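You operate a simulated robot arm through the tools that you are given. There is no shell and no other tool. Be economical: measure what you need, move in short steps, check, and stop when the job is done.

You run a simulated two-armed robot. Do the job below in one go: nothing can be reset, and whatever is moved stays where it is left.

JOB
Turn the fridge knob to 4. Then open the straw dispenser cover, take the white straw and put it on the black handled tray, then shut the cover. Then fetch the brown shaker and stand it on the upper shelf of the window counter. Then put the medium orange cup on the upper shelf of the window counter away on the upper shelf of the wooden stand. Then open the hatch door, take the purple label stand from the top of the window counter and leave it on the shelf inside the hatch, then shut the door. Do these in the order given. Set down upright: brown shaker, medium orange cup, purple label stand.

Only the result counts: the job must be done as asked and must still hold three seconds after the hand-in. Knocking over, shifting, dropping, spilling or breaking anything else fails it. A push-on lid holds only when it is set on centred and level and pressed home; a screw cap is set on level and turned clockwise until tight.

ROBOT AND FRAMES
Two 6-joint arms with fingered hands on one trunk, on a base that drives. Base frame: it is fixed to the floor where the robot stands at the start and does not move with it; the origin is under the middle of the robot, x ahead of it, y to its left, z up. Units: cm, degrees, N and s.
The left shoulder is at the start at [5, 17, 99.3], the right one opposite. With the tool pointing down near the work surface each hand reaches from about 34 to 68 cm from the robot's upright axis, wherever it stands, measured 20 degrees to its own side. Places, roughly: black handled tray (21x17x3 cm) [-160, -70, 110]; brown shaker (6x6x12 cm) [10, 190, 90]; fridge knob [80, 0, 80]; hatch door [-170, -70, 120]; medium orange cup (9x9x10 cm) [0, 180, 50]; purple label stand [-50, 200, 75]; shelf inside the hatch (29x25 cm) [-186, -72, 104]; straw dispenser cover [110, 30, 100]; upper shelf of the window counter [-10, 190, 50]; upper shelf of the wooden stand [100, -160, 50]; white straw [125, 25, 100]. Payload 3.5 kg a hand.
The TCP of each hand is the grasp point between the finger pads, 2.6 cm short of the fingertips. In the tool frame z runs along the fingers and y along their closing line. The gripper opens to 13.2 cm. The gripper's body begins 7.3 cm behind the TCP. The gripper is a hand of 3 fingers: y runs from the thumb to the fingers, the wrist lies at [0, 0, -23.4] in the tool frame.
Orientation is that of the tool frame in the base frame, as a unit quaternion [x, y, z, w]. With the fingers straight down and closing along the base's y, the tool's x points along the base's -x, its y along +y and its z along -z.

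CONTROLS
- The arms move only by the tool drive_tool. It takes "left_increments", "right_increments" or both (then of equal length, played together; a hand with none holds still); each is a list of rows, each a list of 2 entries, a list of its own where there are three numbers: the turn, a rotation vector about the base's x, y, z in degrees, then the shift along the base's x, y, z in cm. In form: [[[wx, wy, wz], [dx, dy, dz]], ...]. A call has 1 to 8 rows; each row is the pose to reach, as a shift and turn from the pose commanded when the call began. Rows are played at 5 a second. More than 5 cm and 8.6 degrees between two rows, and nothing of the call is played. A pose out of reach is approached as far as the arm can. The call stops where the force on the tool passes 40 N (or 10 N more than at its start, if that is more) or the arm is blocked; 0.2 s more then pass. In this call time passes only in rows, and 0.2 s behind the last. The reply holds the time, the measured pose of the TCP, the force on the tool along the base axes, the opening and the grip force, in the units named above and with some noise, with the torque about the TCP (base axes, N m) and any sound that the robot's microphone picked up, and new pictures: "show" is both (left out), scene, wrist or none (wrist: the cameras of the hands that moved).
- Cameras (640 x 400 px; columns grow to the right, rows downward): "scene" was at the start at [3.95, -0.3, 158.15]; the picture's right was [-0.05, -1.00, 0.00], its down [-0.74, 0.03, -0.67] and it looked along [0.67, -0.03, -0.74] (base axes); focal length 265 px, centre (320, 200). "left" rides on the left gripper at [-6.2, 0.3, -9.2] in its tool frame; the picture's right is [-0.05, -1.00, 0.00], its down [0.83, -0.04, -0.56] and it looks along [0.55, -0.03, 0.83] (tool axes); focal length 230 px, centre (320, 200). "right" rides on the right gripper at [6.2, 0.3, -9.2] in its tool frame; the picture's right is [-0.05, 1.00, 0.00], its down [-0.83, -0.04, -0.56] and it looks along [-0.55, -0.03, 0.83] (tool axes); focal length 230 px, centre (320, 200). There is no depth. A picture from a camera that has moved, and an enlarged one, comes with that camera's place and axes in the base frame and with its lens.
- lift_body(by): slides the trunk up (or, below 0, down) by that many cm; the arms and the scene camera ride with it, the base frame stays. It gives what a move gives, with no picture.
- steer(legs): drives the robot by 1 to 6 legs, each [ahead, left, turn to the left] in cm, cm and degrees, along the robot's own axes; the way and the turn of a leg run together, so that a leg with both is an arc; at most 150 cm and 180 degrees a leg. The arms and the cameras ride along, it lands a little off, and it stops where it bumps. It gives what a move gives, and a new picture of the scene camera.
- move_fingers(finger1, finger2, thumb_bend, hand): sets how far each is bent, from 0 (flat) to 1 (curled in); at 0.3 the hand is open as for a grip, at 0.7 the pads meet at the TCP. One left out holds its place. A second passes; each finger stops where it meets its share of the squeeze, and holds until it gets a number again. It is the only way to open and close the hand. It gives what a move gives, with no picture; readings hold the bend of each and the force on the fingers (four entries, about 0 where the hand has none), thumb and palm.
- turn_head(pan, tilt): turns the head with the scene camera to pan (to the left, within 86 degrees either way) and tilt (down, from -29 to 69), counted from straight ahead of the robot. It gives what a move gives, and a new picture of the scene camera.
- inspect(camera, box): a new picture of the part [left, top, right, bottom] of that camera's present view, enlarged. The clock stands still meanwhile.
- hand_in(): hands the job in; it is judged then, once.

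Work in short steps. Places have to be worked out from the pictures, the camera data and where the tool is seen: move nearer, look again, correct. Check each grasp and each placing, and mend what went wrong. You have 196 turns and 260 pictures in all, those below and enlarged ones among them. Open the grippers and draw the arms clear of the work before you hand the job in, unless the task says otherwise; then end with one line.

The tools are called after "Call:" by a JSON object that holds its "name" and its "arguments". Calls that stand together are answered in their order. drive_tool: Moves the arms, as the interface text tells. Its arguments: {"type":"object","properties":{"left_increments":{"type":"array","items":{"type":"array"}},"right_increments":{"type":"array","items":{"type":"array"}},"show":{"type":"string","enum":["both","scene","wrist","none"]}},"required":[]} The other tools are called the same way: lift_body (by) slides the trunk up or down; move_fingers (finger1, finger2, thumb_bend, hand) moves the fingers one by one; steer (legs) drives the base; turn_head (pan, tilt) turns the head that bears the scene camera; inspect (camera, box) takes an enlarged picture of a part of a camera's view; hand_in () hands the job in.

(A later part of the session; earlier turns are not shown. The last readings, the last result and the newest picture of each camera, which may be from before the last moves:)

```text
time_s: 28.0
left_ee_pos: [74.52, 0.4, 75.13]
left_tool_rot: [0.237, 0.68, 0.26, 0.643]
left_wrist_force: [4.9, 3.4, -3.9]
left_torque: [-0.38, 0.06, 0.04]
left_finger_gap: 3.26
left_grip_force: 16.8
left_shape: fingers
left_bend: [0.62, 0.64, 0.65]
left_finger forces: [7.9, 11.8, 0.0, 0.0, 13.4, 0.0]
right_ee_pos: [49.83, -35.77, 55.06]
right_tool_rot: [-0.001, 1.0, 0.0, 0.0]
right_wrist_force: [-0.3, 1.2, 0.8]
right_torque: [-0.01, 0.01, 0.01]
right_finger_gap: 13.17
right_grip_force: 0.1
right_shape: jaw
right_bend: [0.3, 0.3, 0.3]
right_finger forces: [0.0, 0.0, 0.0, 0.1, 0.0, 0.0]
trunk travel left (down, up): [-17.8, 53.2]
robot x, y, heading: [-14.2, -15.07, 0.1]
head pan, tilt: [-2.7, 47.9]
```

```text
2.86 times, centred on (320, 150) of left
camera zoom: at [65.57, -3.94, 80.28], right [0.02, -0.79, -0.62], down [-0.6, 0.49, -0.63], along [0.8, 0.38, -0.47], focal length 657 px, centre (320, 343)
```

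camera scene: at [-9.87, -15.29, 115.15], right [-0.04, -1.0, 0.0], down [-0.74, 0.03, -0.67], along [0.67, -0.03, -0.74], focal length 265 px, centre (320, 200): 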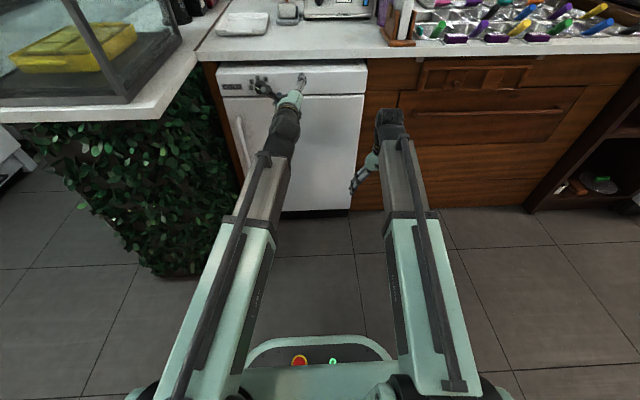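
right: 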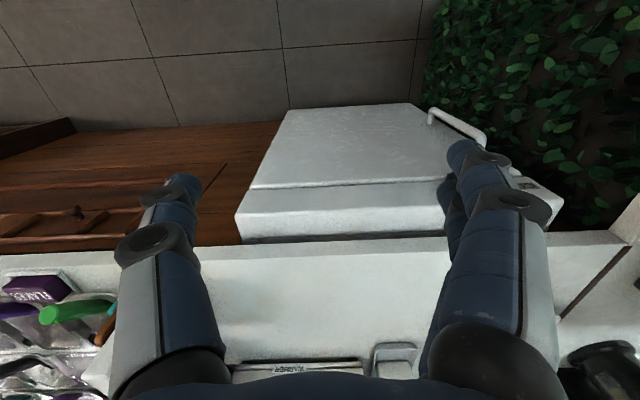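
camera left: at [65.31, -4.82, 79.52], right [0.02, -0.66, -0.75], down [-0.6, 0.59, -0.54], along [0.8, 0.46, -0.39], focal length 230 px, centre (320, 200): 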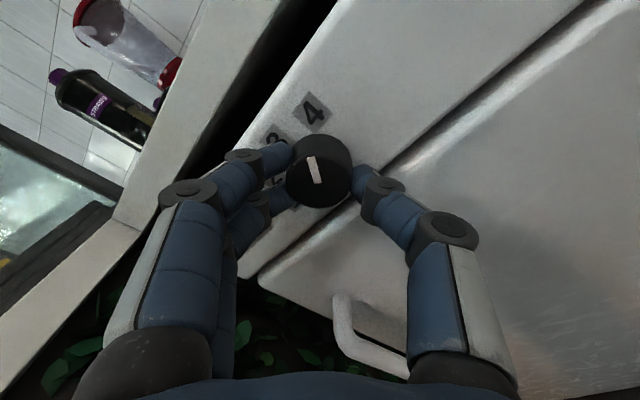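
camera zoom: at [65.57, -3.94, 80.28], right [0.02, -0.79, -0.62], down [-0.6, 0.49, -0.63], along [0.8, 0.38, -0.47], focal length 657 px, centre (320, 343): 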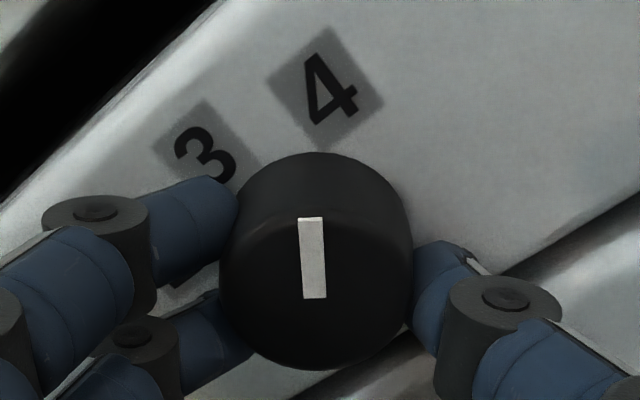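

The knob doesn't go further (it slipped in the hand): it is at its stop, pointing at 4. Release and back off, straighten, then raise the trunk for the straw dispenser.

Call:
{"name": "move_fingers", "arguments": {"hand": "left", "finger1": 0.48, "finger2": 0.48, "thumb_bend": 0.48}}

Call:
{"name": "drive_tool", "arguments": {"left_increments": [[[0, 0, 0], [-3, 0, 0]], [[-8, 0, 0], [-6, 0, 0]], [[-16, 0, 0], [-8, 0, 0]], [[-24, 0, 0], [-8, 0, 0]], [[-32, 0, 0], [-9, 0, 0]], [[-38, 0, 0], [-10, 0, 0]]], "show": "wrist"}}

Call:
{"name": "steer", "arguments": {"legs": [[-35, 0, 0]]}}

Call:
{"name": "lift_body", "arguments": {"by": 50}}

Call:
{"name": "turn_head", "arguments": {"pan": 10, "tilt": 25}}

```text
time_s: 29.0
left_ee_pos: [74.48, 0.22, 75.32]
left_tool_rot: [0.237, 0.678, 0.26, 0.645]
left_wrist_force: [-0.2, -0.5, 2.3]
left_torque: [-0.08, -0.02, -0.06]
left_finger_gap: 7.35
left_grip_force: 1.0
left_shape: fingers
left_bend: [0.48, 0.48, 0.48]
left_finger forces: [0.1, 0.1, 0.0, 0.1, 2.0, 0.0]
right_ee_pos: [49.78, -35.8, 55.14]
right_tool_rot: [0.0, 1.0, 0.0, 0.0]
right_wrist_force: [0.1, -0.8, -0.6]
right_torque: [0.01, -0.01, 0.01]
right_finger_gap: 13.18
right_grip_force: 0.1
right_shape: jaw
right_bend: [0.3, 0.3, 0.3]
right_finger forces: [0.0, 0.1, 0.0, 0.0, 0.1, 0.1]
trunk travel left (down, up): [-17.8, 53.2]
robot x, y, heading: [-13.82, -14.75, -0.1]
head pan, tilt: [-2.7, 47.9]
```

```text
time_s: 30.4
left_ee_pos: [64.37, 0.31, 75.32]
left_tool_rot: [0.013, 0.727, 0.026, 0.686]
left_wrist_force: [-0.1, -0.2, 0.7]
left_torque: [0.04, 0.01, -0.03]
left_finger_gap: 7.37
left_grip_force: 0.0
left_shape: fingers
left_bend: [0.48, 0.48, 0.48]
left_finger forces: [0.1, 0.0, 0.0, 0.0, 0.0, 0.1]
right_ee_pos: [49.69, -35.86, 55.1]
right_tool_rot: [0.0, 1.0, 0.0, 0.001]
right_wrist_force: [-0.6, -0.6, 0.4]
right_torque: [0.0, 0.0, 0.03]
right_finger_gap: 13.19
right_grip_force: 0.1
right_shape: jaw
right_bend: [0.3, 0.3, 0.3]
right_finger forces: [0.0, 0.1, 0.0, 0.0, 0.0, 0.1]
trunk travel left (down, up): [-17.8, 53.2]
robot x, y, heading: [-13.91, -15.32, -0.1]
head pan, tilt: [-2.7, 47.9]
camera left: at [55.4, 0.01, 81.94], right [0.02, -1.0, 0.0], down [-0.6, -0.01, -0.8], along [0.8, 0.01, -0.6], focal length 230 px, centre (320, 200)
```

left: 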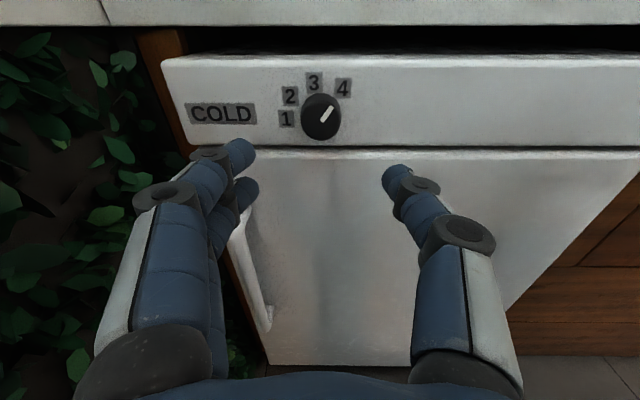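

```text
time_s: 32.7
left_ee_pos: [29.02, 0.09, 75.26]
left_tool_rot: [0.015, 0.727, 0.025, 0.686]
left_wrist_force: [0.1, 0.4, 1.0]
left_torque: [0.0, 0.04, -0.02]
left_finger_gap: 7.37
left_grip_force: 0.0
left_shape: fingers
left_bend: [0.48, 0.48, 0.48]
left_finger forces: [0.0, 0.0, 0.0, 0.0, 0.1, 0.0]
right_ee_pos: [14.43, -35.85, 55.19]
right_tool_rot: [-0.001, 1.0, 0.0, 0.0]
right_wrist_force: [-0.5, -0.9, 0.6]
right_torque: [0.02, 0.04, 0.01]
right_finger_gap: 13.2
right_grip_force: 0.0
right_shape: jaw
right_bend: [0.3, 0.3, 0.3]
right_finger forces: [0.0, 0.1, 0.1, 0.0, 0.0, 0.0]
trunk travel left (down, up): [-17.8, 53.2]
robot x, y, heading: [-49.58, -14.9, 0.1]
head pan, tilt: [-2.7, 47.9]
camera scene: at [-45.21, -15.37, 115.15], right [-0.05, -1.0, 0.0], down [-0.74, 0.03, -0.67], along [0.67, -0.03, -0.74], focal length 265 px, centre (320, 200)
```

scene: 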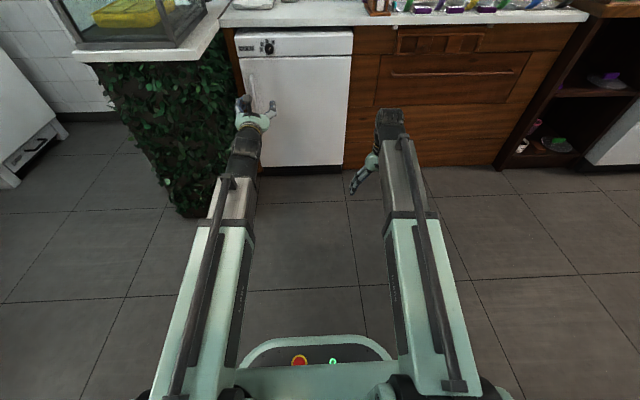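

```text
refused: 50 is not a number from -40 to 40
```

```text
time_s: 33.6
left_ee_pos: [29.13, 0.12, 75.21]
left_tool_rot: [0.015, 0.727, 0.025, 0.686]
left_wrist_force: [-0.6, -0.1, -0.4]
left_torque: [-0.03, -0.01, 0.02]
left_finger_gap: 7.4
left_grip_force: 0.0
left_shape: fingers
left_bend: [0.48, 0.48, 0.48]
left_finger forces: [0.1, 0.1, 0.0, 0.0, 0.1, 0.1]
right_ee_pos: [14.46, -35.86, 55.18]
right_tool_rot: [0.0, 1.0, 0.001, 0.0]
right_wrist_force: [-0.3, 0.7, -0.5]
right_torque: [-0.03, 0.02, -0.03]
right_finger_gap: 13.19
right_grip_force: 0.1
right_shape: jaw
right_bend: [0.3, 0.3, 0.3]
right_finger forces: [0.1, 0.0, 0.1, 0.0, 0.1, 0.0]
trunk travel left (down, up): [-17.8, 53.2]
robot x, y, heading: [-49.23, -14.86, 0.0]
head pan, tilt: [10.0, 25.0]
camera scene: at [-44.04, -13.4, 118.6], right [0.17, -0.98, 0.0], down [-0.42, -0.07, -0.91], along [0.89, 0.16, -0.42], focal length 265 px, centre (320, 200)
```

scene: 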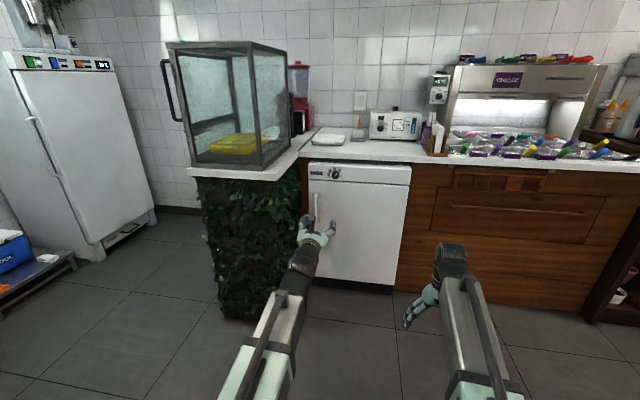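

Knob reads 4. Raise the trunk and look toward the straw dispenser near [110, 30, 100].

Call:
{"name": "lift_body", "arguments": {"by": 40}}

Call:
{"name": "steer", "arguments": {"legs": [[35, -5, 0]]}}

Call:
{"name": "inspect", "arguments": {"camera": "scene", "box": [200, 150, 360, 250]}}

```text
time_s: 37.4
left_ee_pos: [29.1, 0.07, 115.34]
left_tool_rot: [0.015, 0.727, 0.024, 0.686]
left_wrist_force: [0.8, 0.0, -0.8]
left_torque: [0.01, -0.03, 0.0]
left_finger_gap: 7.38
left_grip_force: 0.0
left_shape: fingers
left_bend: [0.48, 0.48, 0.48]
left_finger forces: [0.1, 0.1, 0.0, 0.1, 0.0, 0.0]
right_ee_pos: [14.29, -35.99, 95.23]
right_tool_rot: [-0.001, 1.0, 0.0, 0.0]
right_wrist_force: [-0.3, 0.3, -0.3]
right_torque: [-0.01, 0.01, 0.02]
right_finger_gap: 13.18
right_grip_force: 0.0
right_shape: jaw
right_bend: [0.3, 0.3, 0.3]
right_finger forces: [0.0, 0.0, 0.1, 0.0, 0.0, 0.0]
trunk travel left (down, up): [-57.8, 13.2]
robot x, y, heading: [-49.49, -15.24, -0.1]
head pan, tilt: [10.0, 25.0]
```

```text
time_s: 39.7
left_ee_pos: [64.3, -4.76, 115.14]
left_tool_rot: [0.014, 0.727, 0.026, 0.686]
left_wrist_force: [0.0, -0.2, 0.0]
left_torque: [0.02, -0.04, 0.01]
left_finger_gap: 7.4
left_grip_force: 0.0
left_shape: fingers
left_bend: [0.48, 0.48, 0.48]
left_finger forces: [0.0, 0.0, 0.0, 0.1, 0.0, 0.0]
right_ee_pos: [49.93, -40.93, 95.11]
right_tool_rot: [-0.002, 1.0, 0.0, 0.001]
right_wrist_force: [0.4, -0.2, 0.1]
right_torque: [0.0, -0.01, -0.01]
right_finger_gap: 13.19
right_grip_force: 0.1
right_shape: jaw
right_bend: [0.3, 0.3, 0.3]
right_finger forces: [0.0, 0.0, 0.0, 0.0, 0.1, 0.1]
trunk travel left (down, up): [-57.8, 13.2]
robot x, y, heading: [-14.18, -20.12, 0.2]
head pan, tilt: [10.0, 25.0]
camera scene: at [-8.58, -18.39, 158.6], right [0.18, -0.98, 0.0], down [-0.42, -0.07, -0.91], along [0.89, 0.16, -0.42], focal length 265 px, centre (320, 200)
```

scene: 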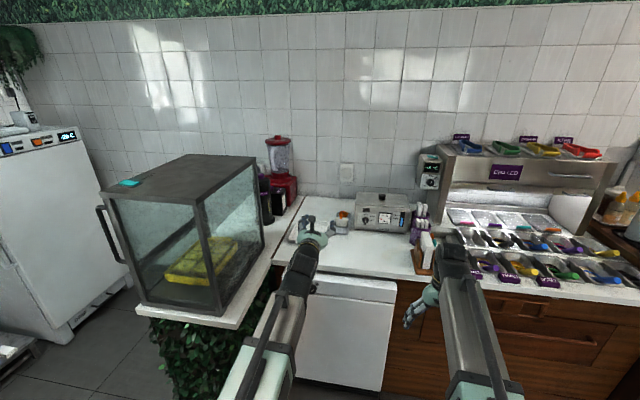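

```text
4.00 times, centred on (280, 200) of scene
camera zoom: at [-8.58, -18.39, 158.6], right [0.18, -0.98, 0.0], down [-0.42, -0.07, -0.91], along [0.89, 0.16, -0.42], focal length 1061 px, centre (480, 200)
```

zoom: 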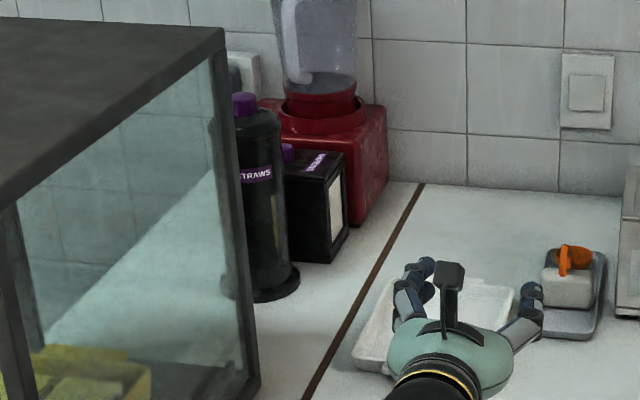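

The dispenser is the black cylinder labelled STRAWS behind the case (about [108, 31], top z≈115). Drive closer with the left hand above the counter for a close view.

Call:
{"name": "steer", "arguments": {"legs": [[25, 5, 0]]}}

Call:
{"name": "inspect", "arguments": {"camera": "left", "box": [0, 0, 640, 400]}}

```text
time_s: 41.6
left_ee_pos: [89.64, 0.79, 115.29]
left_tool_rot: [0.013, 0.727, 0.027, 0.686]
left_wrist_force: [0.2, 1.2, -0.9]
left_torque: [0.02, 0.01, -0.01]
left_finger_gap: 7.39
left_grip_force: 0.0
left_shape: fingers
left_bend: [0.48, 0.48, 0.48]
left_finger forces: [0.0, 0.1, 0.1, 0.0, 0.1, 0.0]
right_ee_pos: [75.3, -35.35, 95.03]
right_tool_rot: [-0.004, 1.0, 0.0, -0.001]
right_wrist_force: [1.2, 0.0, 0.4]
right_torque: [0.04, 0.03, -0.03]
right_finger_gap: 13.18
right_grip_force: 0.0
right_shape: jaw
right_bend: [0.3, 0.3, 0.3]
right_finger forces: [0.1, 0.1, 0.0, 0.1, 0.1, 0.0]
trunk travel left (down, up): [-57.8, 13.2]
robot x, y, heading: [11.38, -14.74, 0.5]
head pan, tilt: [10.0, 25.0]
camera scene: at [16.73, -13.24, 158.6], right [0.18, -0.98, 0.0], down [-0.42, -0.08, -0.91], along [0.89, 0.16, -0.42], focal length 265 px, centre (320, 200)
```

scene: 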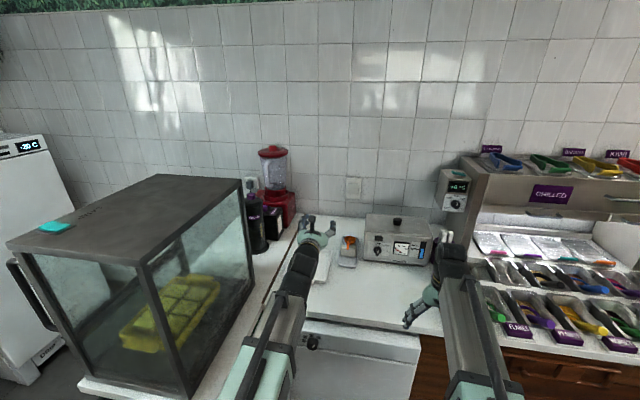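

```text
1.00 times, centred on (320, 200) of left (not enlarged: the box is as wide or as high as the picture)
camera zoom: at [80.75, 0.44, 121.88], right [0.02, -1.0, 0.0], down [-0.6, -0.01, -0.8], along [0.8, 0.02, -0.6], focal length 230 px, centre (320, 200)
```

zoom: 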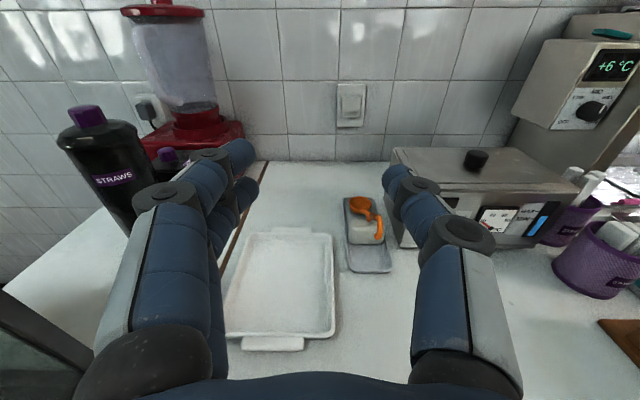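

Enlarge the dispenser in the left-hand camera.

Call:
{"name": "inspect", "arguments": {"camera": "left", "box": [40, 90, 200, 240]}}

Call:
{"name": "inspect", "arguments": {"camera": "scene", "box": [230, 160, 310, 260]}}

```text
2.67 times, centred on (120, 165) of left
camera zoom: at [80.75, 0.44, 121.88], right [0.02, -1.0, 0.0], down [-0.6, -0.01, -0.8], along [0.8, 0.02, -0.6], focal length 614 px, centre (853, 293)
```

zoom: 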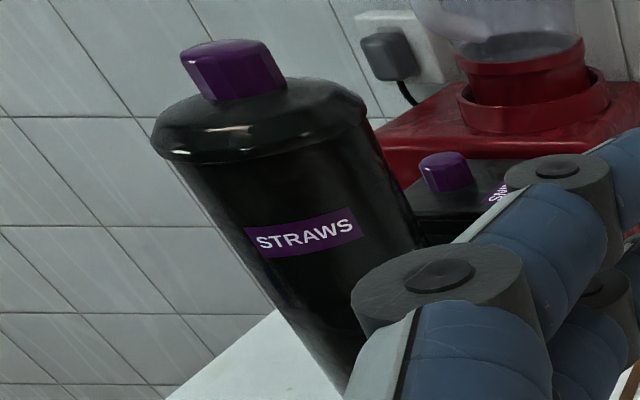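

```text
4.00 times, centred on (270, 210) of scene
camera zoom: at [16.73, -13.24, 158.6], right [0.18, -0.98, 0.0], down [-0.42, -0.08, -0.91], along [0.89, 0.16, -0.42], focal length 1061 px, centre (520, 160)
```

zoom: 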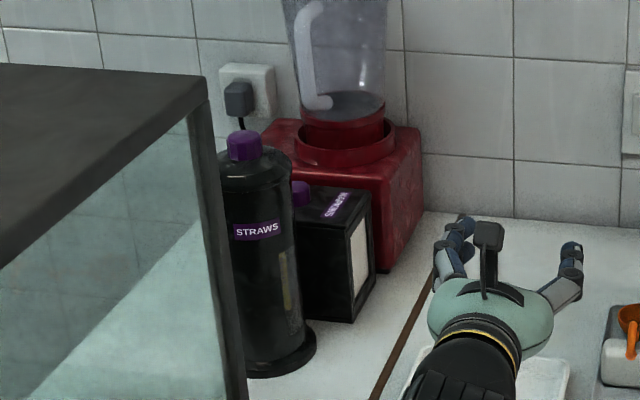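

The cylinder labelled STRAWS has its purple-topped lid at about [113.5, 34, 112]. Move the left hand nearer and higher to look into the area.

Call:
{"name": "drive_tool", "arguments": {"left_increments": [[[0, 0, 0], [1, 3, 3]], [[0, 0, 0], [2, 6, 6]], [[0, 0, 0], [3, 9, 9]], [[0, 0, 5], [4, 12, 11]], [[0, 0, 10], [4, 13, 12]], [[0, 0, 15], [4, 13, 12]]], "show": "wrist"}}

```text
time_s: 43.0
left_ee_pos: [93.6, 13.86, 127.21]
left_tool_rot: [-0.083, 0.722, 0.117, 0.676]
left_wrist_force: [0.4, 0.2, 0.2]
left_torque: [-0.01, 0.01, -0.03]
left_finger_gap: 7.41
left_grip_force: 0.0
left_shape: fingers
left_bend: [0.48, 0.48, 0.48]
left_finger forces: [0.0, 0.0, 0.1, 0.0, 0.0, 0.0]
right_ee_pos: [75.15, -35.45, 95.21]
right_tool_rot: [-0.004, 1.0, 0.0, 0.0]
right_wrist_force: [0.6, 0.8, 0.3]
right_torque: [-0.01, 0.0, -0.01]
right_finger_gap: 13.18
right_grip_force: 0.1
right_shape: jaw
right_bend: [0.3, 0.3, 0.3]
right_finger forces: [0.0, 0.1, 0.1, 0.1, 0.0, 0.1]
trunk travel left (down, up): [-57.8, 13.2]
robot x, y, heading: [11.45, -14.97, 0.4]
head pan, tilt: [10.0, 25.0]
camera left: at [85.05, 11.2, 133.89], right [0.28, -0.96, 0.0], down [-0.58, -0.17, -0.8], along [0.77, 0.23, -0.6], focal length 230 px, centre (320, 200)
```

left: 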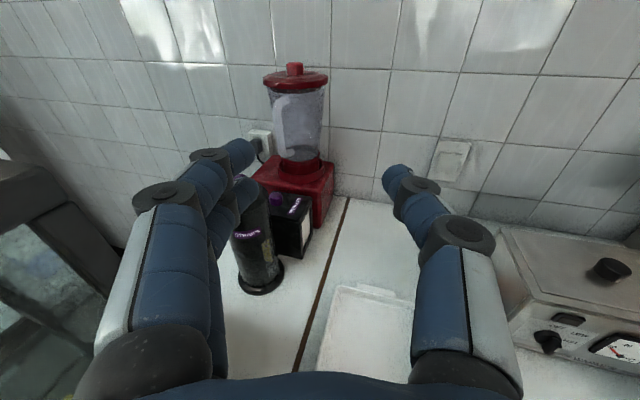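

Call:
{"name": "inspect", "arguments": {"camera": "left", "box": [220, 165, 345, 305]}}

```text
2.86 times, centred on (282, 235) of left
camera zoom: at [85.05, 11.2, 133.89], right [0.28, -0.96, 0.0], down [-0.58, -0.17, -0.8], along [0.77, 0.23, -0.6], focal length 657 px, centre (427, 100)
```

zoom: 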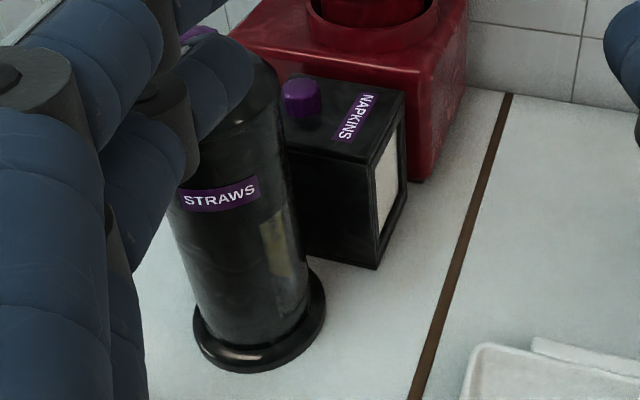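

The other box is NAPKINS; the cylinder is the target. I drive 22 cm closer (left hand stays over clear counter) and lift the right hand out of the way of the counter items.

Call:
{"name": "drive_tool", "arguments": {"right_increments": [[[0, 0, 0], [-3, 0, 4]], [[0, 0, 0], [-6, 0, 8]], [[0, 0, 0], [-9, 0, 12]], [[0, 0, 0], [-12, 0, 16]], [[0, 0, 0], [-14, 0, 18]]], "show": "none"}}

Call:
{"name": "steer", "arguments": {"legs": [[22, -3, 0]]}}

Call:
{"name": "inspect", "arguments": {"camera": "left", "box": [0, 0, 640, 400]}}

```text
time_s: 44.2
left_ee_pos: [93.66, 13.76, 127.14]
left_tool_rot: [-0.083, 0.722, 0.118, 0.676]
left_wrist_force: [-0.4, -0.5, 0.6]
left_torque: [-0.02, 0.01, -0.01]
left_finger_gap: 7.4
left_grip_force: 0.1
left_shape: fingers
left_bend: [0.48, 0.48, 0.48]
left_finger forces: [0.0, 0.1, 0.1, 0.0, 0.0, 0.0]
right_ee_pos: [64.12, -35.3, 108.69]
right_tool_rot: [-0.005, 1.0, 0.001, 0.003]
right_wrist_force: [-0.1, -0.4, 0.3]
right_torque: [0.02, -0.04, -0.01]
right_finger_gap: 13.19
right_grip_force: 0.1
right_shape: jaw
right_bend: [0.3, 0.3, 0.3]
right_finger forces: [0.0, 0.0, 0.0, 0.0, 0.0, 0.1]
right hand out of reach, approached as far as the arm can: row 4, 5
trunk travel left (down, up): [-57.8, 13.2]
robot x, y, heading: [11.2, -14.76, 0.6]
head pan, tilt: [10.0, 25.0]
```

```text
time_s: 45.9
left_ee_pos: [115.62, 11.28, 127.14]
left_tool_rot: [-0.085, 0.722, 0.118, 0.677]
left_wrist_force: [-0.1, -0.1, 0.3]
left_torque: [0.02, -0.02, 0.02]
left_finger_gap: 7.41
left_grip_force: 0.1
left_shape: fingers
left_bend: [0.48, 0.48, 0.48]
left_finger forces: [0.0, 0.0, 0.0, 0.0, 0.0, 0.1]
right_ee_pos: [86.38, -37.86, 108.51]
right_tool_rot: [-0.006, 1.0, -0.001, 0.004]
right_wrist_force: [-0.3, 0.4, -0.7]
right_torque: [0.03, 0.06, 0.01]
right_finger_gap: 13.19
right_grip_force: 0.0
right_shape: jaw
right_bend: [0.3, 0.3, 0.3]
right_finger forces: [0.1, 0.0, 0.0, 0.0, 0.0, 0.0]
trunk travel left (down, up): [-57.8, 13.2]
robot x, y, heading: [33.52, -17.72, 0.6]
head pan, tilt: [10.0, 25.0]
camera scene: at [38.77, -16.06, 158.6], right [0.19, -0.98, 0.0], down [-0.42, -0.08, -0.91], along [0.89, 0.17, -0.42], focal length 265 px, centre (320, 200)
```

scene: 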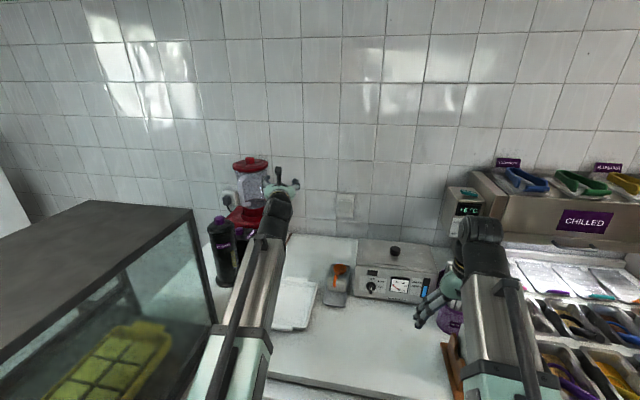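

```text
1.00 times, centred on (320, 200) of left (not enlarged: the box is as wide or as high as the picture)
camera zoom: at [107.09, 8.72, 133.8], right [0.28, -0.96, 0.0], down [-0.58, -0.17, -0.8], along [0.76, 0.23, -0.6], focal length 230 px, centre (320, 200)
```

zoom: 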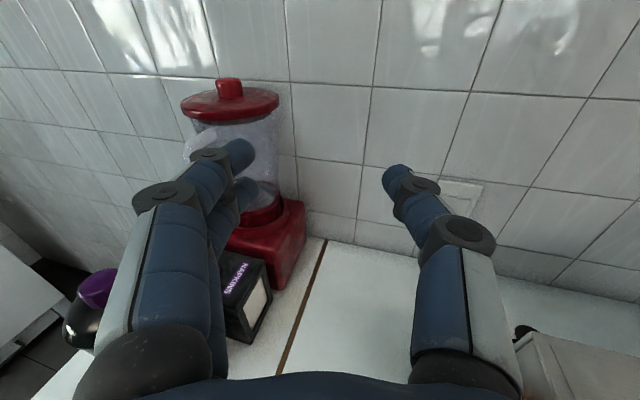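

Call:
{"name": "inspect", "arguments": {"camera": "scene", "box": [195, 195, 275, 295]}}

```text
4.00 times, centred on (235, 245) of scene
camera zoom: at [38.77, -16.06, 158.6], right [0.19, -0.98, 0.0], down [-0.42, -0.08, -0.91], along [0.89, 0.17, -0.42], focal length 1061 px, centre (660, 20)
```

zoom: 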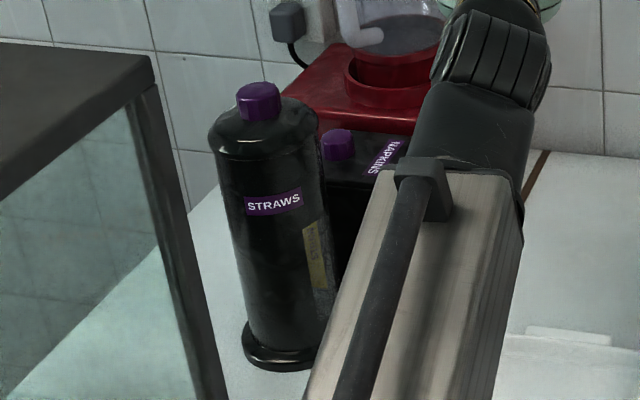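

Knob of the lid at ≈[113.6, 34.6, 112], case wall at y≈25 up to x≈87. Raise the trunk, come 4 cm closer, then yaw/pitch the left hand to reach down-left over the lid.

Call:
{"name": "lift_body", "arguments": {"by": 12}}

Call:
{"name": "steer", "arguments": {"legs": [[4, -2, 0]]}}

Call:
{"name": "drive_tool", "arguments": {"left_increments": [[[0, 0, 8], [-2, 1, 0]], [[0, 0, 16], [-4, 2, 0]], [[0, 0, 24], [-6, 3, 0]]], "show": "wrist"}}

```text
time_s: 47.4
left_ee_pos: [115.57, 11.3, 139.1]
left_tool_rot: [-0.084, 0.722, 0.117, 0.677]
left_wrist_force: [-0.3, 0.5, 0.1]
left_torque: [0.0, 0.0, -0.01]
left_finger_gap: 7.41
left_grip_force: 0.0
left_shape: fingers
left_bend: [0.48, 0.48, 0.48]
left_finger forces: [0.0, 0.0, 0.0, 0.0, 0.0, 0.0]
right_ee_pos: [86.23, -37.7, 120.64]
right_tool_rot: [-0.007, 1.0, 0.0, 0.004]
right_wrist_force: [0.1, -0.8, -0.5]
right_torque: [0.01, 0.01, 0.02]
right_finger_gap: 13.2
right_grip_force: 0.0
right_shape: jaw
right_bend: [0.3, 0.3, 0.3]
right_finger forces: [0.0, 0.0, 0.1, 0.0, 0.1, 0.0]
trunk travel left (down, up): [-69.8, 1.2]
robot x, y, heading: [33.39, -17.86, 0.7]
head pan, tilt: [10.0, 25.0]
```

```text
time_s: 48.3
left_ee_pos: [119.9, 9.27, 138.99]
left_tool_rot: [-0.083, 0.722, 0.118, 0.676]
left_wrist_force: [0.2, 0.0, -1.3]
left_torque: [0.03, 0.03, 0.03]
left_finger_gap: 7.39
left_grip_force: 0.1
left_shape: fingers
left_bend: [0.48, 0.48, 0.48]
left_finger forces: [0.1, 0.0, 0.0, 0.1, 0.0, 0.1]
right_ee_pos: [90.61, -39.9, 120.55]
right_tool_rot: [-0.006, 1.0, 0.0, 0.004]
right_wrist_force: [0.3, 0.2, -0.4]
right_torque: [0.03, 0.05, 0.02]
right_finger_gap: 13.2
right_grip_force: 0.1
right_shape: jaw
right_bend: [0.3, 0.3, 0.3]
right_finger forces: [0.1, 0.0, 0.0, 0.0, 0.1, 0.1]
trunk travel left (down, up): [-69.8, 1.2]
robot x, y, heading: [37.63, -19.77, 0.9]
head pan, tilt: [10.0, 25.0]
camera scene: at [43.07, -18.19, 170.6], right [0.19, -0.98, 0.0], down [-0.42, -0.08, -0.91], along [0.89, 0.17, -0.42], focal length 265 px, centre (320, 200)
```

scene: 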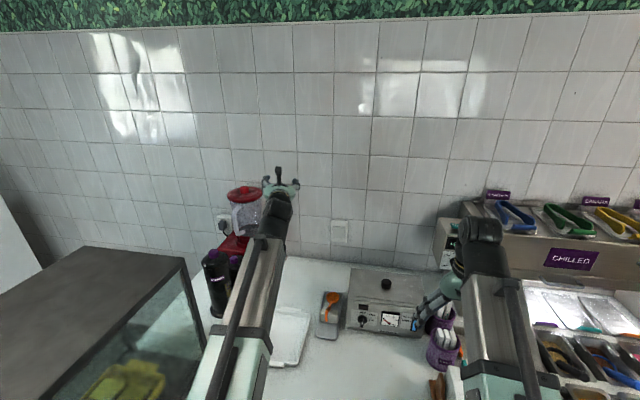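

```text
time_s: 49.1
left_ee_pos: [113.49, 12.43, 139.35]
left_tool_rot: [-0.234, 0.687, 0.257, 0.638]
left_wrist_force: [-0.6, -0.3, 0.3]
left_torque: [-0.01, -0.01, -0.03]
left_finger_gap: 7.4
left_grip_force: 0.1
left_shape: fingers
left_bend: [0.48, 0.48, 0.48]
left_finger forces: [0.0, 0.0, 0.0, 0.0, 0.1, 0.0]
right_ee_pos: [90.38, -39.77, 120.6]
right_tool_rot: [-0.006, 1.0, 0.0, 0.003]
right_wrist_force: [0.7, 0.4, -0.5]
right_torque: [-0.02, 0.01, 0.01]
right_finger_gap: 13.18
right_grip_force: 0.1
right_shape: jaw
right_bend: [0.3, 0.3, 0.3]
right_finger forces: [0.0, 0.0, 0.0, 0.1, 0.1, 0.1]
trunk travel left (down, up): [-69.8, 1.2]
robot x, y, heading: [37.47, -19.71, 0.5]
head pan, tilt: [10.0, 25.0]
camera left: at [106.78, 6.56, 145.91], right [0.65, -0.76, 0.0], down [-0.46, -0.39, -0.8], along [0.61, 0.52, -0.6], focal length 230 px, centre (320, 200)
```

left: 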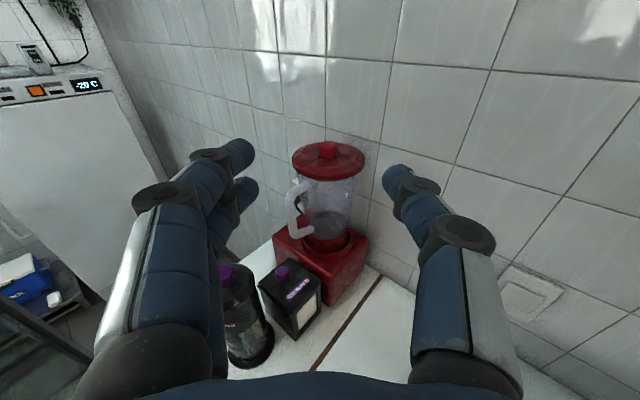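

Pitch the hand 42° down about its own horizontal axis while moving it left, staying above the dispenser.

Call:
{"name": "drive_tool", "arguments": {"left_increments": [[[-5.5, 6.35, 0], [-0.5, 2.5, 0]], [[-11, 12.7, 0], [-1, 5, 0]], [[-16.4, 19.1, 0], [-1.5, 7.5, -1]], [[-21.9, 25.4, 0], [-2, 10, -3]], [[-27.4, 31.8, 0], [-3, 12.5, -6]], [[-27.4, 31.8, 0], [-3.8, 15.5, -10]]], "show": "wrist"}}

```text
refused: row 6 steps farther than a row can; nothing moved
```

Call:
{"name": "drive_tool", "arguments": {"left_increments": [[[-5.5, 6.35, 0], [-0.5, 2.5, 0]], [[-11, 12.7, 0], [-1, 5, 0]], [[-16.4, 19.1, 0], [-1.5, 7.5, -1]], [[-21.9, 25.4, 0], [-2, 10, -3]], [[-27.4, 31.8, 0], [-3, 12.5, -6]], [[-27.4, 31.8, 0], [-3.8, 14.5, -10]]], "show": "wrist"}}

```text
time_s: 50.5
left_ee_pos: [109.91, 27.13, 129.13]
left_tool_rot: [-0.296, 0.876, 0.141, 0.353]
left_wrist_force: [-0.2, 0.1, 0.2]
left_torque: [-0.02, -0.01, 0.01]
left_finger_gap: 7.41
left_grip_force: 0.0
left_shape: fingers
left_bend: [0.48, 0.48, 0.48]
left_finger forces: [0.1, 0.0, 0.0, 0.0, 0.0, 0.0]
right_ee_pos: [90.34, -39.63, 120.58]
right_tool_rot: [-0.006, 1.0, -0.001, 0.004]
right_wrist_force: [-0.1, -0.1, 0.2]
right_torque: [0.01, 0.02, 0.01]
right_finger_gap: 13.2
right_grip_force: 0.1
right_shape: jaw
right_bend: [0.3, 0.3, 0.3]
right_finger forces: [0.1, 0.1, 0.0, 0.0, 0.0, 0.0]
trunk travel left (down, up): [-69.8, 1.2]
robot x, y, heading: [38.05, -19.51, 1.0]
head pan, tilt: [10.0, 25.0]
camera left: at [108.19, 25.66, 139.91], right [0.65, -0.76, 0.0], down [-0.75, -0.64, -0.19], along [0.14, 0.12, -0.98], focal length 230 px, centre (320, 200)
```

left: 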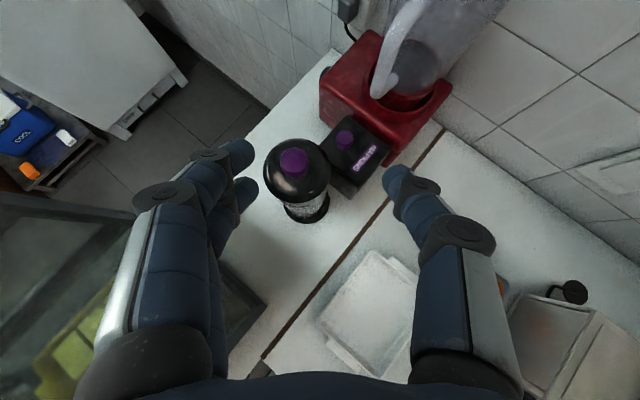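

Excellent top view; knob confirmed at ≈[113.7, 34.7, 112.5]. Enlarge to see any hinge.

Call:
{"name": "inspect", "arguments": {"camera": "left", "box": [245, 115, 365, 235]}}

```text
3.33 times, centred on (305, 175) of left
camera zoom: at [108.19, 25.66, 139.91], right [0.65, -0.76, 0.0], down [-0.75, -0.64, -0.19], along [0.14, 0.12, -0.98], focal length 767 px, centre (370, 283)
```

zoom: 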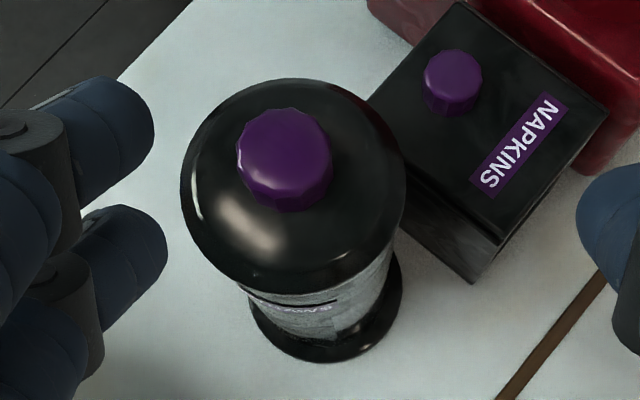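

No visible hinge; I'll grip the knob and lift gently, watching forces. Move to just above the knob first.

Call:
{"name": "drive_tool", "arguments": {"left_increments": [[[0, 0, 0], [0.3, 2.5, -4]], [[0, 0, 0], [0.8, 4.8, -8]], [[0, 0, 0], [1.8, 6, -12]], [[0, 0, 0], [2.9, 6.9, -14.2]], [[0, 0, 0], [3.7, 7.5, -15.6]]], "show": "wrist"}}

```text
time_s: 51.7
left_ee_pos: [113.58, 34.47, 113.39]
left_tool_rot: [-0.297, 0.876, 0.141, 0.354]
left_wrist_force: [-0.2, -0.4, 0.4]
left_torque: [0.05, -0.01, 0.0]
left_finger_gap: 7.41
left_grip_force: 0.0
left_shape: fingers
left_bend: [0.48, 0.48, 0.48]
left_finger forces: [0.1, 0.1, 0.0, 0.0, 0.0, 0.0]
right_ee_pos: [90.27, -39.71, 120.69]
right_tool_rot: [-0.006, 1.0, -0.001, 0.003]
right_wrist_force: [-0.7, -0.2, 0.2]
right_torque: [0.0, -0.03, 0.02]
right_finger_gap: 13.17
right_grip_force: 0.1
right_shape: jaw
right_bend: [0.3, 0.3, 0.3]
right_finger forces: [0.1, 0.1, 0.0, 0.0, 0.0, 0.0]
trunk travel left (down, up): [-69.8, 1.2]
robot x, y, heading: [37.43, -19.94, 0.5]
head pan, tilt: [10.0, 25.0]
camera left: at [111.87, 33.05, 124.31], right [0.65, -0.76, 0.0], down [-0.75, -0.64, -0.19], along [0.15, 0.12, -0.98], focal length 230 px, centre (320, 200)
```

left: 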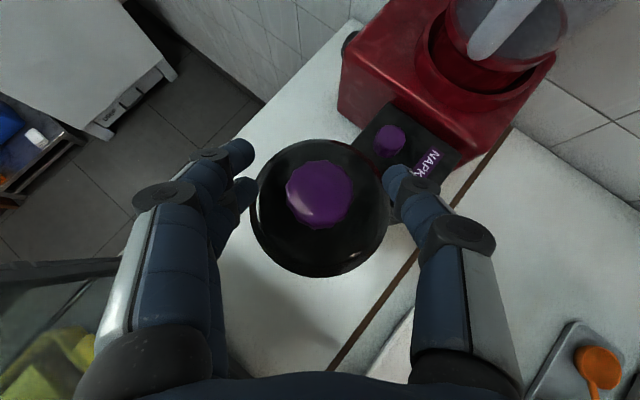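

Well centred. Nudge slightly and close on the knob.

Call:
{"name": "drive_tool", "arguments": {"left_increments": [[[0, 0, 0], [0.3, 0.3, -0.5]]], "show": "none"}}

Call:
{"name": "move_fingers", "arguments": {"hand": "left", "finger1": 0.68, "finger2": 0.68, "thumb_bend": 0.68}}

Call:
{"name": "drive_tool", "arguments": {"left_increments": [[[0, 0, 0], [0, 0, 0.5]], [[0, 0, 0], [0, 0, 1]]], "show": "wrist"}}

```text
time_s: 52.1
left_ee_pos: [113.79, 34.85, 112.96]
left_tool_rot: [-0.296, 0.876, 0.141, 0.354]
left_wrist_force: [-0.4, -0.2, 0.9]
left_torque: [0.06, 0.06, 0.01]
left_finger_gap: 7.41
left_grip_force: 0.7
left_shape: fingers
left_bend: [0.48, 0.48, 0.48]
left_finger forces: [0.0, 1.6, 0.1, 0.0, 0.0, 0.1]
right_ee_pos: [90.38, -39.71, 120.62]
right_tool_rot: [-0.005, 1.0, 0.0, 0.004]
right_wrist_force: [-0.4, 0.6, 0.0]
right_torque: [0.0, 0.01, 0.0]
right_finger_gap: 13.2
right_grip_force: 0.1
right_shape: jaw
right_bend: [0.3, 0.3, 0.3]
right_finger forces: [0.1, 0.0, 0.0, 0.0, 0.0, 0.0]
trunk travel left (down, up): [-69.8, 1.2]
robot x, y, heading: [37.42, -19.96, 0.8]
head pan, tilt: [10.0, 25.0]
```

```text
time_s: 53.1
left_ee_pos: [113.72, 34.8, 113.09]
left_tool_rot: [-0.297, 0.876, 0.141, 0.354]
left_wrist_force: [2.0, 5.9, 7.9]
left_torque: [0.33, -0.04, 0.17]
left_finger_gap: 2.26
left_grip_force: 11.4
left_shape: fingers
left_bend: [0.67, 0.5, 0.64]
left_finger forces: [1.1, 9.8, 0.0, 0.0, 11.4, 0.0]
right_ee_pos: [90.35, -39.83, 120.75]
right_tool_rot: [-0.006, 1.0, -0.001, 0.003]
right_wrist_force: [-0.7, -0.5, 0.2]
right_torque: [0.0, 0.04, 0.03]
right_finger_gap: 13.2
right_grip_force: 0.0
right_shape: jaw
right_bend: [0.3, 0.3, 0.3]
right_finger forces: [0.1, 0.0, 0.0, 0.1, 0.1, 0.0]
trunk travel left (down, up): [-69.8, 1.2]
robot x, y, heading: [37.41, -20.03, 0.7]
head pan, tilt: [10.0, 25.0]
```

```text
time_s: 53.7
left_ee_pos: [113.8, 34.78, 113.97]
left_tool_rot: [-0.297, 0.876, 0.141, 0.352]
left_wrist_force: [-0.5, 5.4, -2.7]
left_torque: [0.12, 0.14, 0.17]
left_finger_gap: 2.18
left_grip_force: 9.8
left_shape: fingers
left_bend: [0.67, 0.49, 0.64]
left_finger forces: [1.1, 9.8, 0.1, 0.0, 7.7, 0.0]
right_ee_pos: [90.33, -39.65, 120.73]
right_tool_rot: [-0.006, 1.0, -0.001, 0.003]
right_wrist_force: [0.5, 0.6, -0.7]
right_torque: [0.0, 0.03, 0.0]
right_finger_gap: 13.22
right_grip_force: 0.0
right_shape: jaw
right_bend: [0.3, 0.3, 0.3]
right_finger forces: [0.0, 0.1, 0.0, 0.1, 0.1, 0.1]
trunk travel left (down, up): [-69.8, 1.2]
robot x, y, heading: [37.51, -19.7, 0.9]
head pan, tilt: [10.0, 25.0]
camera left: at [112.13, 33.36, 124.8], right [0.65, -0.76, 0.0], down [-0.75, -0.64, -0.19], along [0.14, 0.12, -0.98], focal length 230 px, centre (320, 200)
```

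left: 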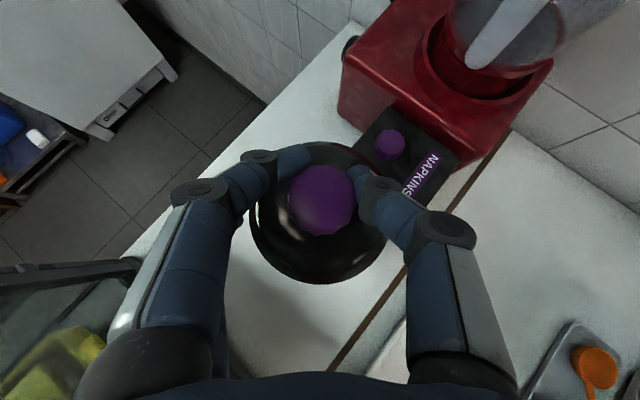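

Lift further and look from the scene camera.

Call:
{"name": "drive_tool", "arguments": {"left_increments": [[[0, 0, 0], [0, 0, 1]], [[0, 0, 0], [0, 0, 2]], [[0, 0, 0], [0, 0, 3]]], "show": "wrist"}}

Call:
{"name": "inspect", "arguments": {"camera": "scene", "box": [180, 200, 300, 340]}}

```text
time_s: 54.5
left_ee_pos: [113.76, 34.72, 116.9]
left_tool_rot: [-0.296, 0.876, 0.141, 0.354]
left_wrist_force: [-2.3, 3.8, -1.3]
left_torque: [0.14, 0.16, 0.15]
left_finger_gap: 2.18
left_grip_force: 9.0
left_shape: fingers
left_bend: [0.67, 0.49, 0.64]
left_finger forces: [1.1, 9.3, 0.0, 0.0, 7.3, 0.0]
right_ee_pos: [90.37, -39.69, 120.71]
right_tool_rot: [-0.006, 1.0, -0.001, 0.003]
right_wrist_force: [0.4, -0.7, -0.4]
right_torque: [0.03, 0.01, 0.03]
right_finger_gap: 13.21
right_grip_force: 0.1
right_shape: jaw
right_bend: [0.3, 0.3, 0.3]
right_finger forces: [0.1, 0.1, 0.0, 0.0, 0.0, 0.1]
trunk travel left (down, up): [-69.8, 1.2]
robot x, y, heading: [37.62, -19.5, 0.8]
head pan, tilt: [10.0, 25.0]
camera left: at [112.11, 33.35, 127.98], right [0.65, -0.76, 0.0], down [-0.75, -0.64, -0.19], along [0.15, 0.12, -0.98], focal length 230 px, centre (320, 200)
```

left: 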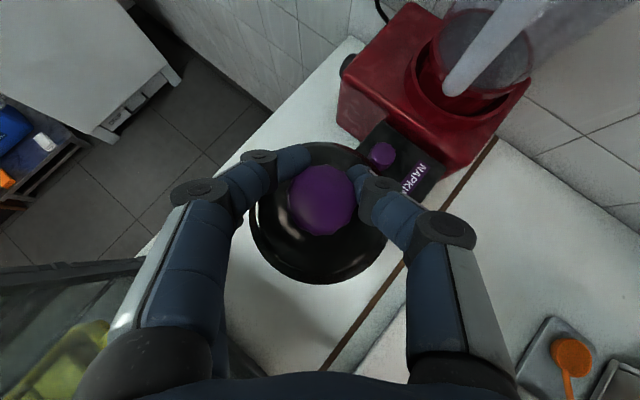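

```text
2.86 times, centred on (240, 270) of scene
camera zoom: at [42.71, -17.95, 170.61], right [0.19, -0.98, 0.0], down [-0.42, -0.08, -0.91], along [0.89, 0.17, -0.42], focal length 758 px, centre (549, 0)
```

zoom: 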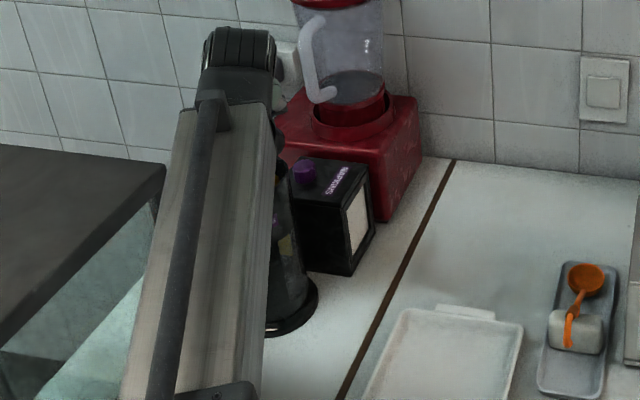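

The lid came off with the hand (light, ~0.1 kg), cylinder stayed. I'll carry it over clear counter at about [102, 23] and set it down.

Call:
{"name": "drive_tool", "arguments": {"left_increments": [[[0, 0, 0], [0, 0, 3]], [[0, 0, 0], [-1, -1, 6]], [[0, 0, 0], [-4, -4, 6]], [[0, 0, 0], [-7, -7, 5]], [[0, 0, 0], [-10, -10, 3]], [[0, 0, 0], [-11.8, -11.8, 0]], [[0, 0, 0], [-11.8, -11.8, -4]], [[0, 0, 0], [-11.8, -11.8, -8]]], "show": "both"}}

```text
time_s: 56.3
left_ee_pos: [101.9, 22.85, 109.2]
left_tool_rot: [-0.297, 0.876, 0.141, 0.354]
left_wrist_force: [-0.2, 0.6, -0.3]
left_torque: [0.0, 0.0, 0.01]
left_finger_gap: 1.16
left_grip_force: 0.1
left_shape: fingers
left_bend: [0.68, 0.61, 0.68]
left_finger forces: [0.1, 0.1, 0.0, 0.1, 0.0, 0.1]
right_ee_pos: [90.36, -39.78, 120.57]
right_tool_rot: [-0.006, 1.0, -0.001, 0.003]
right_wrist_force: [-0.4, 0.9, -0.1]
right_torque: [-0.01, 0.06, -0.02]
right_finger_gap: 13.2
right_grip_force: 0.0
right_shape: jaw
right_bend: [0.3, 0.3, 0.3]
right_finger forces: [0.0, 0.0, 0.0, 0.0, 0.0, 0.0]
trunk travel left (down, up): [-69.8, 1.2]
robot x, y, heading: [37.5, -20.09, 0.5]
head pan, tilt: [10.0, 25.0]
camera scene: at [42.74, -18.0, 170.61], right [0.19, -0.98, 0.0], down [-0.42, -0.08, -0.91], along [0.89, 0.17, -0.42], focal length 265 px, centre (320, 200)
camera left: at [100.26, 21.43, 120.04], right [0.65, -0.76, 0.0], down [-0.75, -0.64, -0.19], along [0.15, 0.12, -0.98], focal length 230 px, centre (320, 200)
```

scene: 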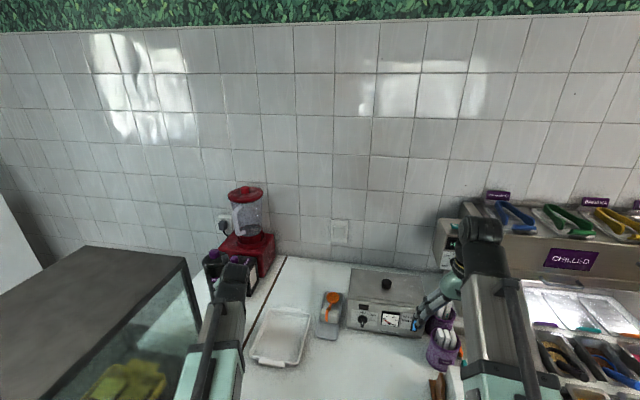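
left: 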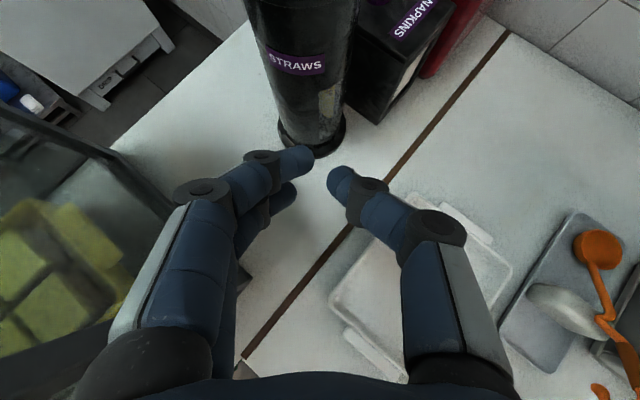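

The hand is empty: the lid slipped away. Look at where it is.

Call:
{"name": "inspect", "arguments": {"camera": "scene", "box": [180, 230, 260, 330]}}

Call:
{"name": "drive_tool", "arguments": {"left_increments": [[[0, 0, 0], [0, 0, 5]], [[0, 0, 0], [0, 0, 10]], [[0, 0, 0], [0, 0, 15]], [[0, 0, 0], [2, 2, 20]]], "show": "wrist"}}

```text
4.00 times, centred on (220, 280) of scene
camera zoom: at [42.74, -18.0, 170.61], right [0.19, -0.98, 0.0], down [-0.42, -0.08, -0.91], along [0.89, 0.17, -0.42], focal length 1061 px, centre (720, -120)
```

zoom: 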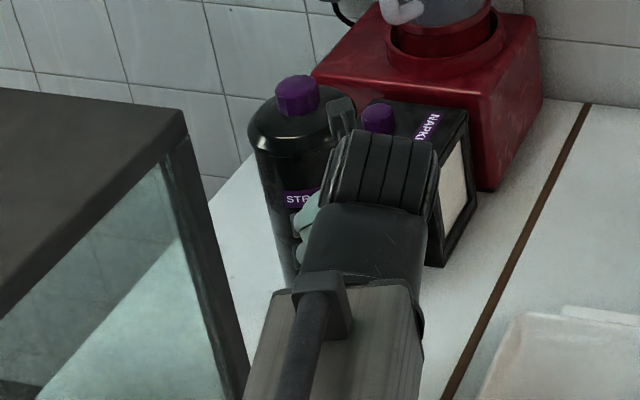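

```text
refused: row 4 steps farther than a row can; nothing moved
```

The lid is back on the dispenser, apparently guided straight up (or hinged). Re-approach with the hand a bit higher/forward so the lower finger clears the dome, opening the fingers first.

Call:
{"name": "move_fingers", "arguments": {"hand": "left", "finger1": 0.48, "finger2": 0.48, "thumb_bend": 0.48}}

Call:
{"name": "drive_tool", "arguments": {"left_increments": [[[0, 0, 0], [0, 0, 5]], [[0, 0, 0], [0, 0, 9]], [[0, 0, 0], [3, 3, 11]], [[0, 0, 0], [6, 6, 11]], [[0, 0, 0], [9, 9, 10]], [[0, 0, 0], [10.5, 10.5, 7.5]]], "show": "wrist"}}

```text
time_s: 57.3
left_ee_pos: [101.93, 22.81, 109.16]
left_tool_rot: [-0.296, 0.875, 0.141, 0.355]
left_wrist_force: [0.5, -0.4, -0.7]
left_torque: [0.0, -0.01, 0.02]
left_finger_gap: 7.37
left_grip_force: 0.0
left_shape: fingers
left_bend: [0.48, 0.48, 0.48]
left_finger forces: [0.0, 0.0, 0.0, 0.1, 0.1, 0.0]
right_ee_pos: [90.26, -39.82, 120.63]
right_tool_rot: [-0.006, 1.0, 0.0, 0.003]
right_wrist_force: [-0.1, 0.8, 0.9]
right_torque: [-0.03, 0.04, 0.01]
right_finger_gap: 13.17
right_grip_force: 0.0
right_shape: jaw
right_bend: [0.3, 0.3, 0.3]
right_finger forces: [0.1, 0.1, 0.1, 0.0, 0.0, 0.1]
trunk travel left (down, up): [-69.8, 1.2]
robot x, y, heading: [37.73, -19.66, 0.8]
head pan, tilt: [10.0, 25.0]
```

```text
time_s: 58.7
left_ee_pos: [112.38, 33.3, 116.45]
left_tool_rot: [-0.297, 0.876, 0.141, 0.354]
left_wrist_force: [0.4, -0.2, -0.6]
left_torque: [0.0, 0.03, 0.02]
left_finger_gap: 7.4
left_grip_force: 0.0
left_shape: fingers
left_bend: [0.48, 0.48, 0.48]
left_finger forces: [0.0, 0.0, 0.0, 0.0, 0.1, 0.0]
right_ee_pos: [90.44, -39.78, 120.56]
right_tool_rot: [-0.006, 1.0, -0.002, 0.004]
right_wrist_force: [0.4, -0.4, -0.1]
right_torque: [0.01, 0.0, 0.01]
right_finger_gap: 13.18
right_grip_force: 0.0
right_shape: jaw
right_bend: [0.3, 0.3, 0.3]
right_finger forces: [0.1, 0.0, 0.0, 0.0, 0.0, 0.0]
trunk travel left (down, up): [-69.8, 1.2]
robot x, y, heading: [37.41, -19.91, 0.7]
head pan, tilt: [10.0, 25.0]
camera left: at [110.82, 31.93, 127.44], right [0.65, -0.76, 0.0], down [-0.75, -0.64, -0.19], along [0.15, 0.12, -0.98], focal length 230 px, centre (320, 200)
```

left: 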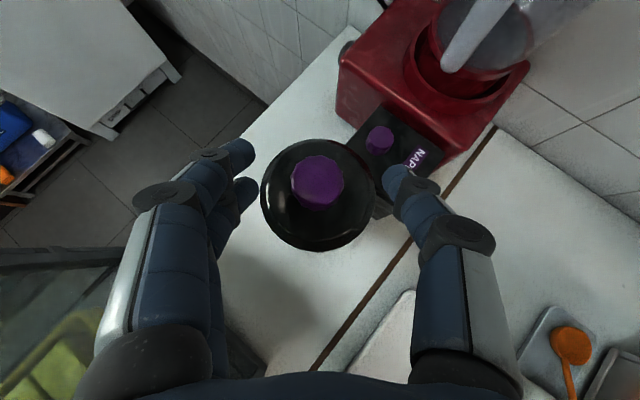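

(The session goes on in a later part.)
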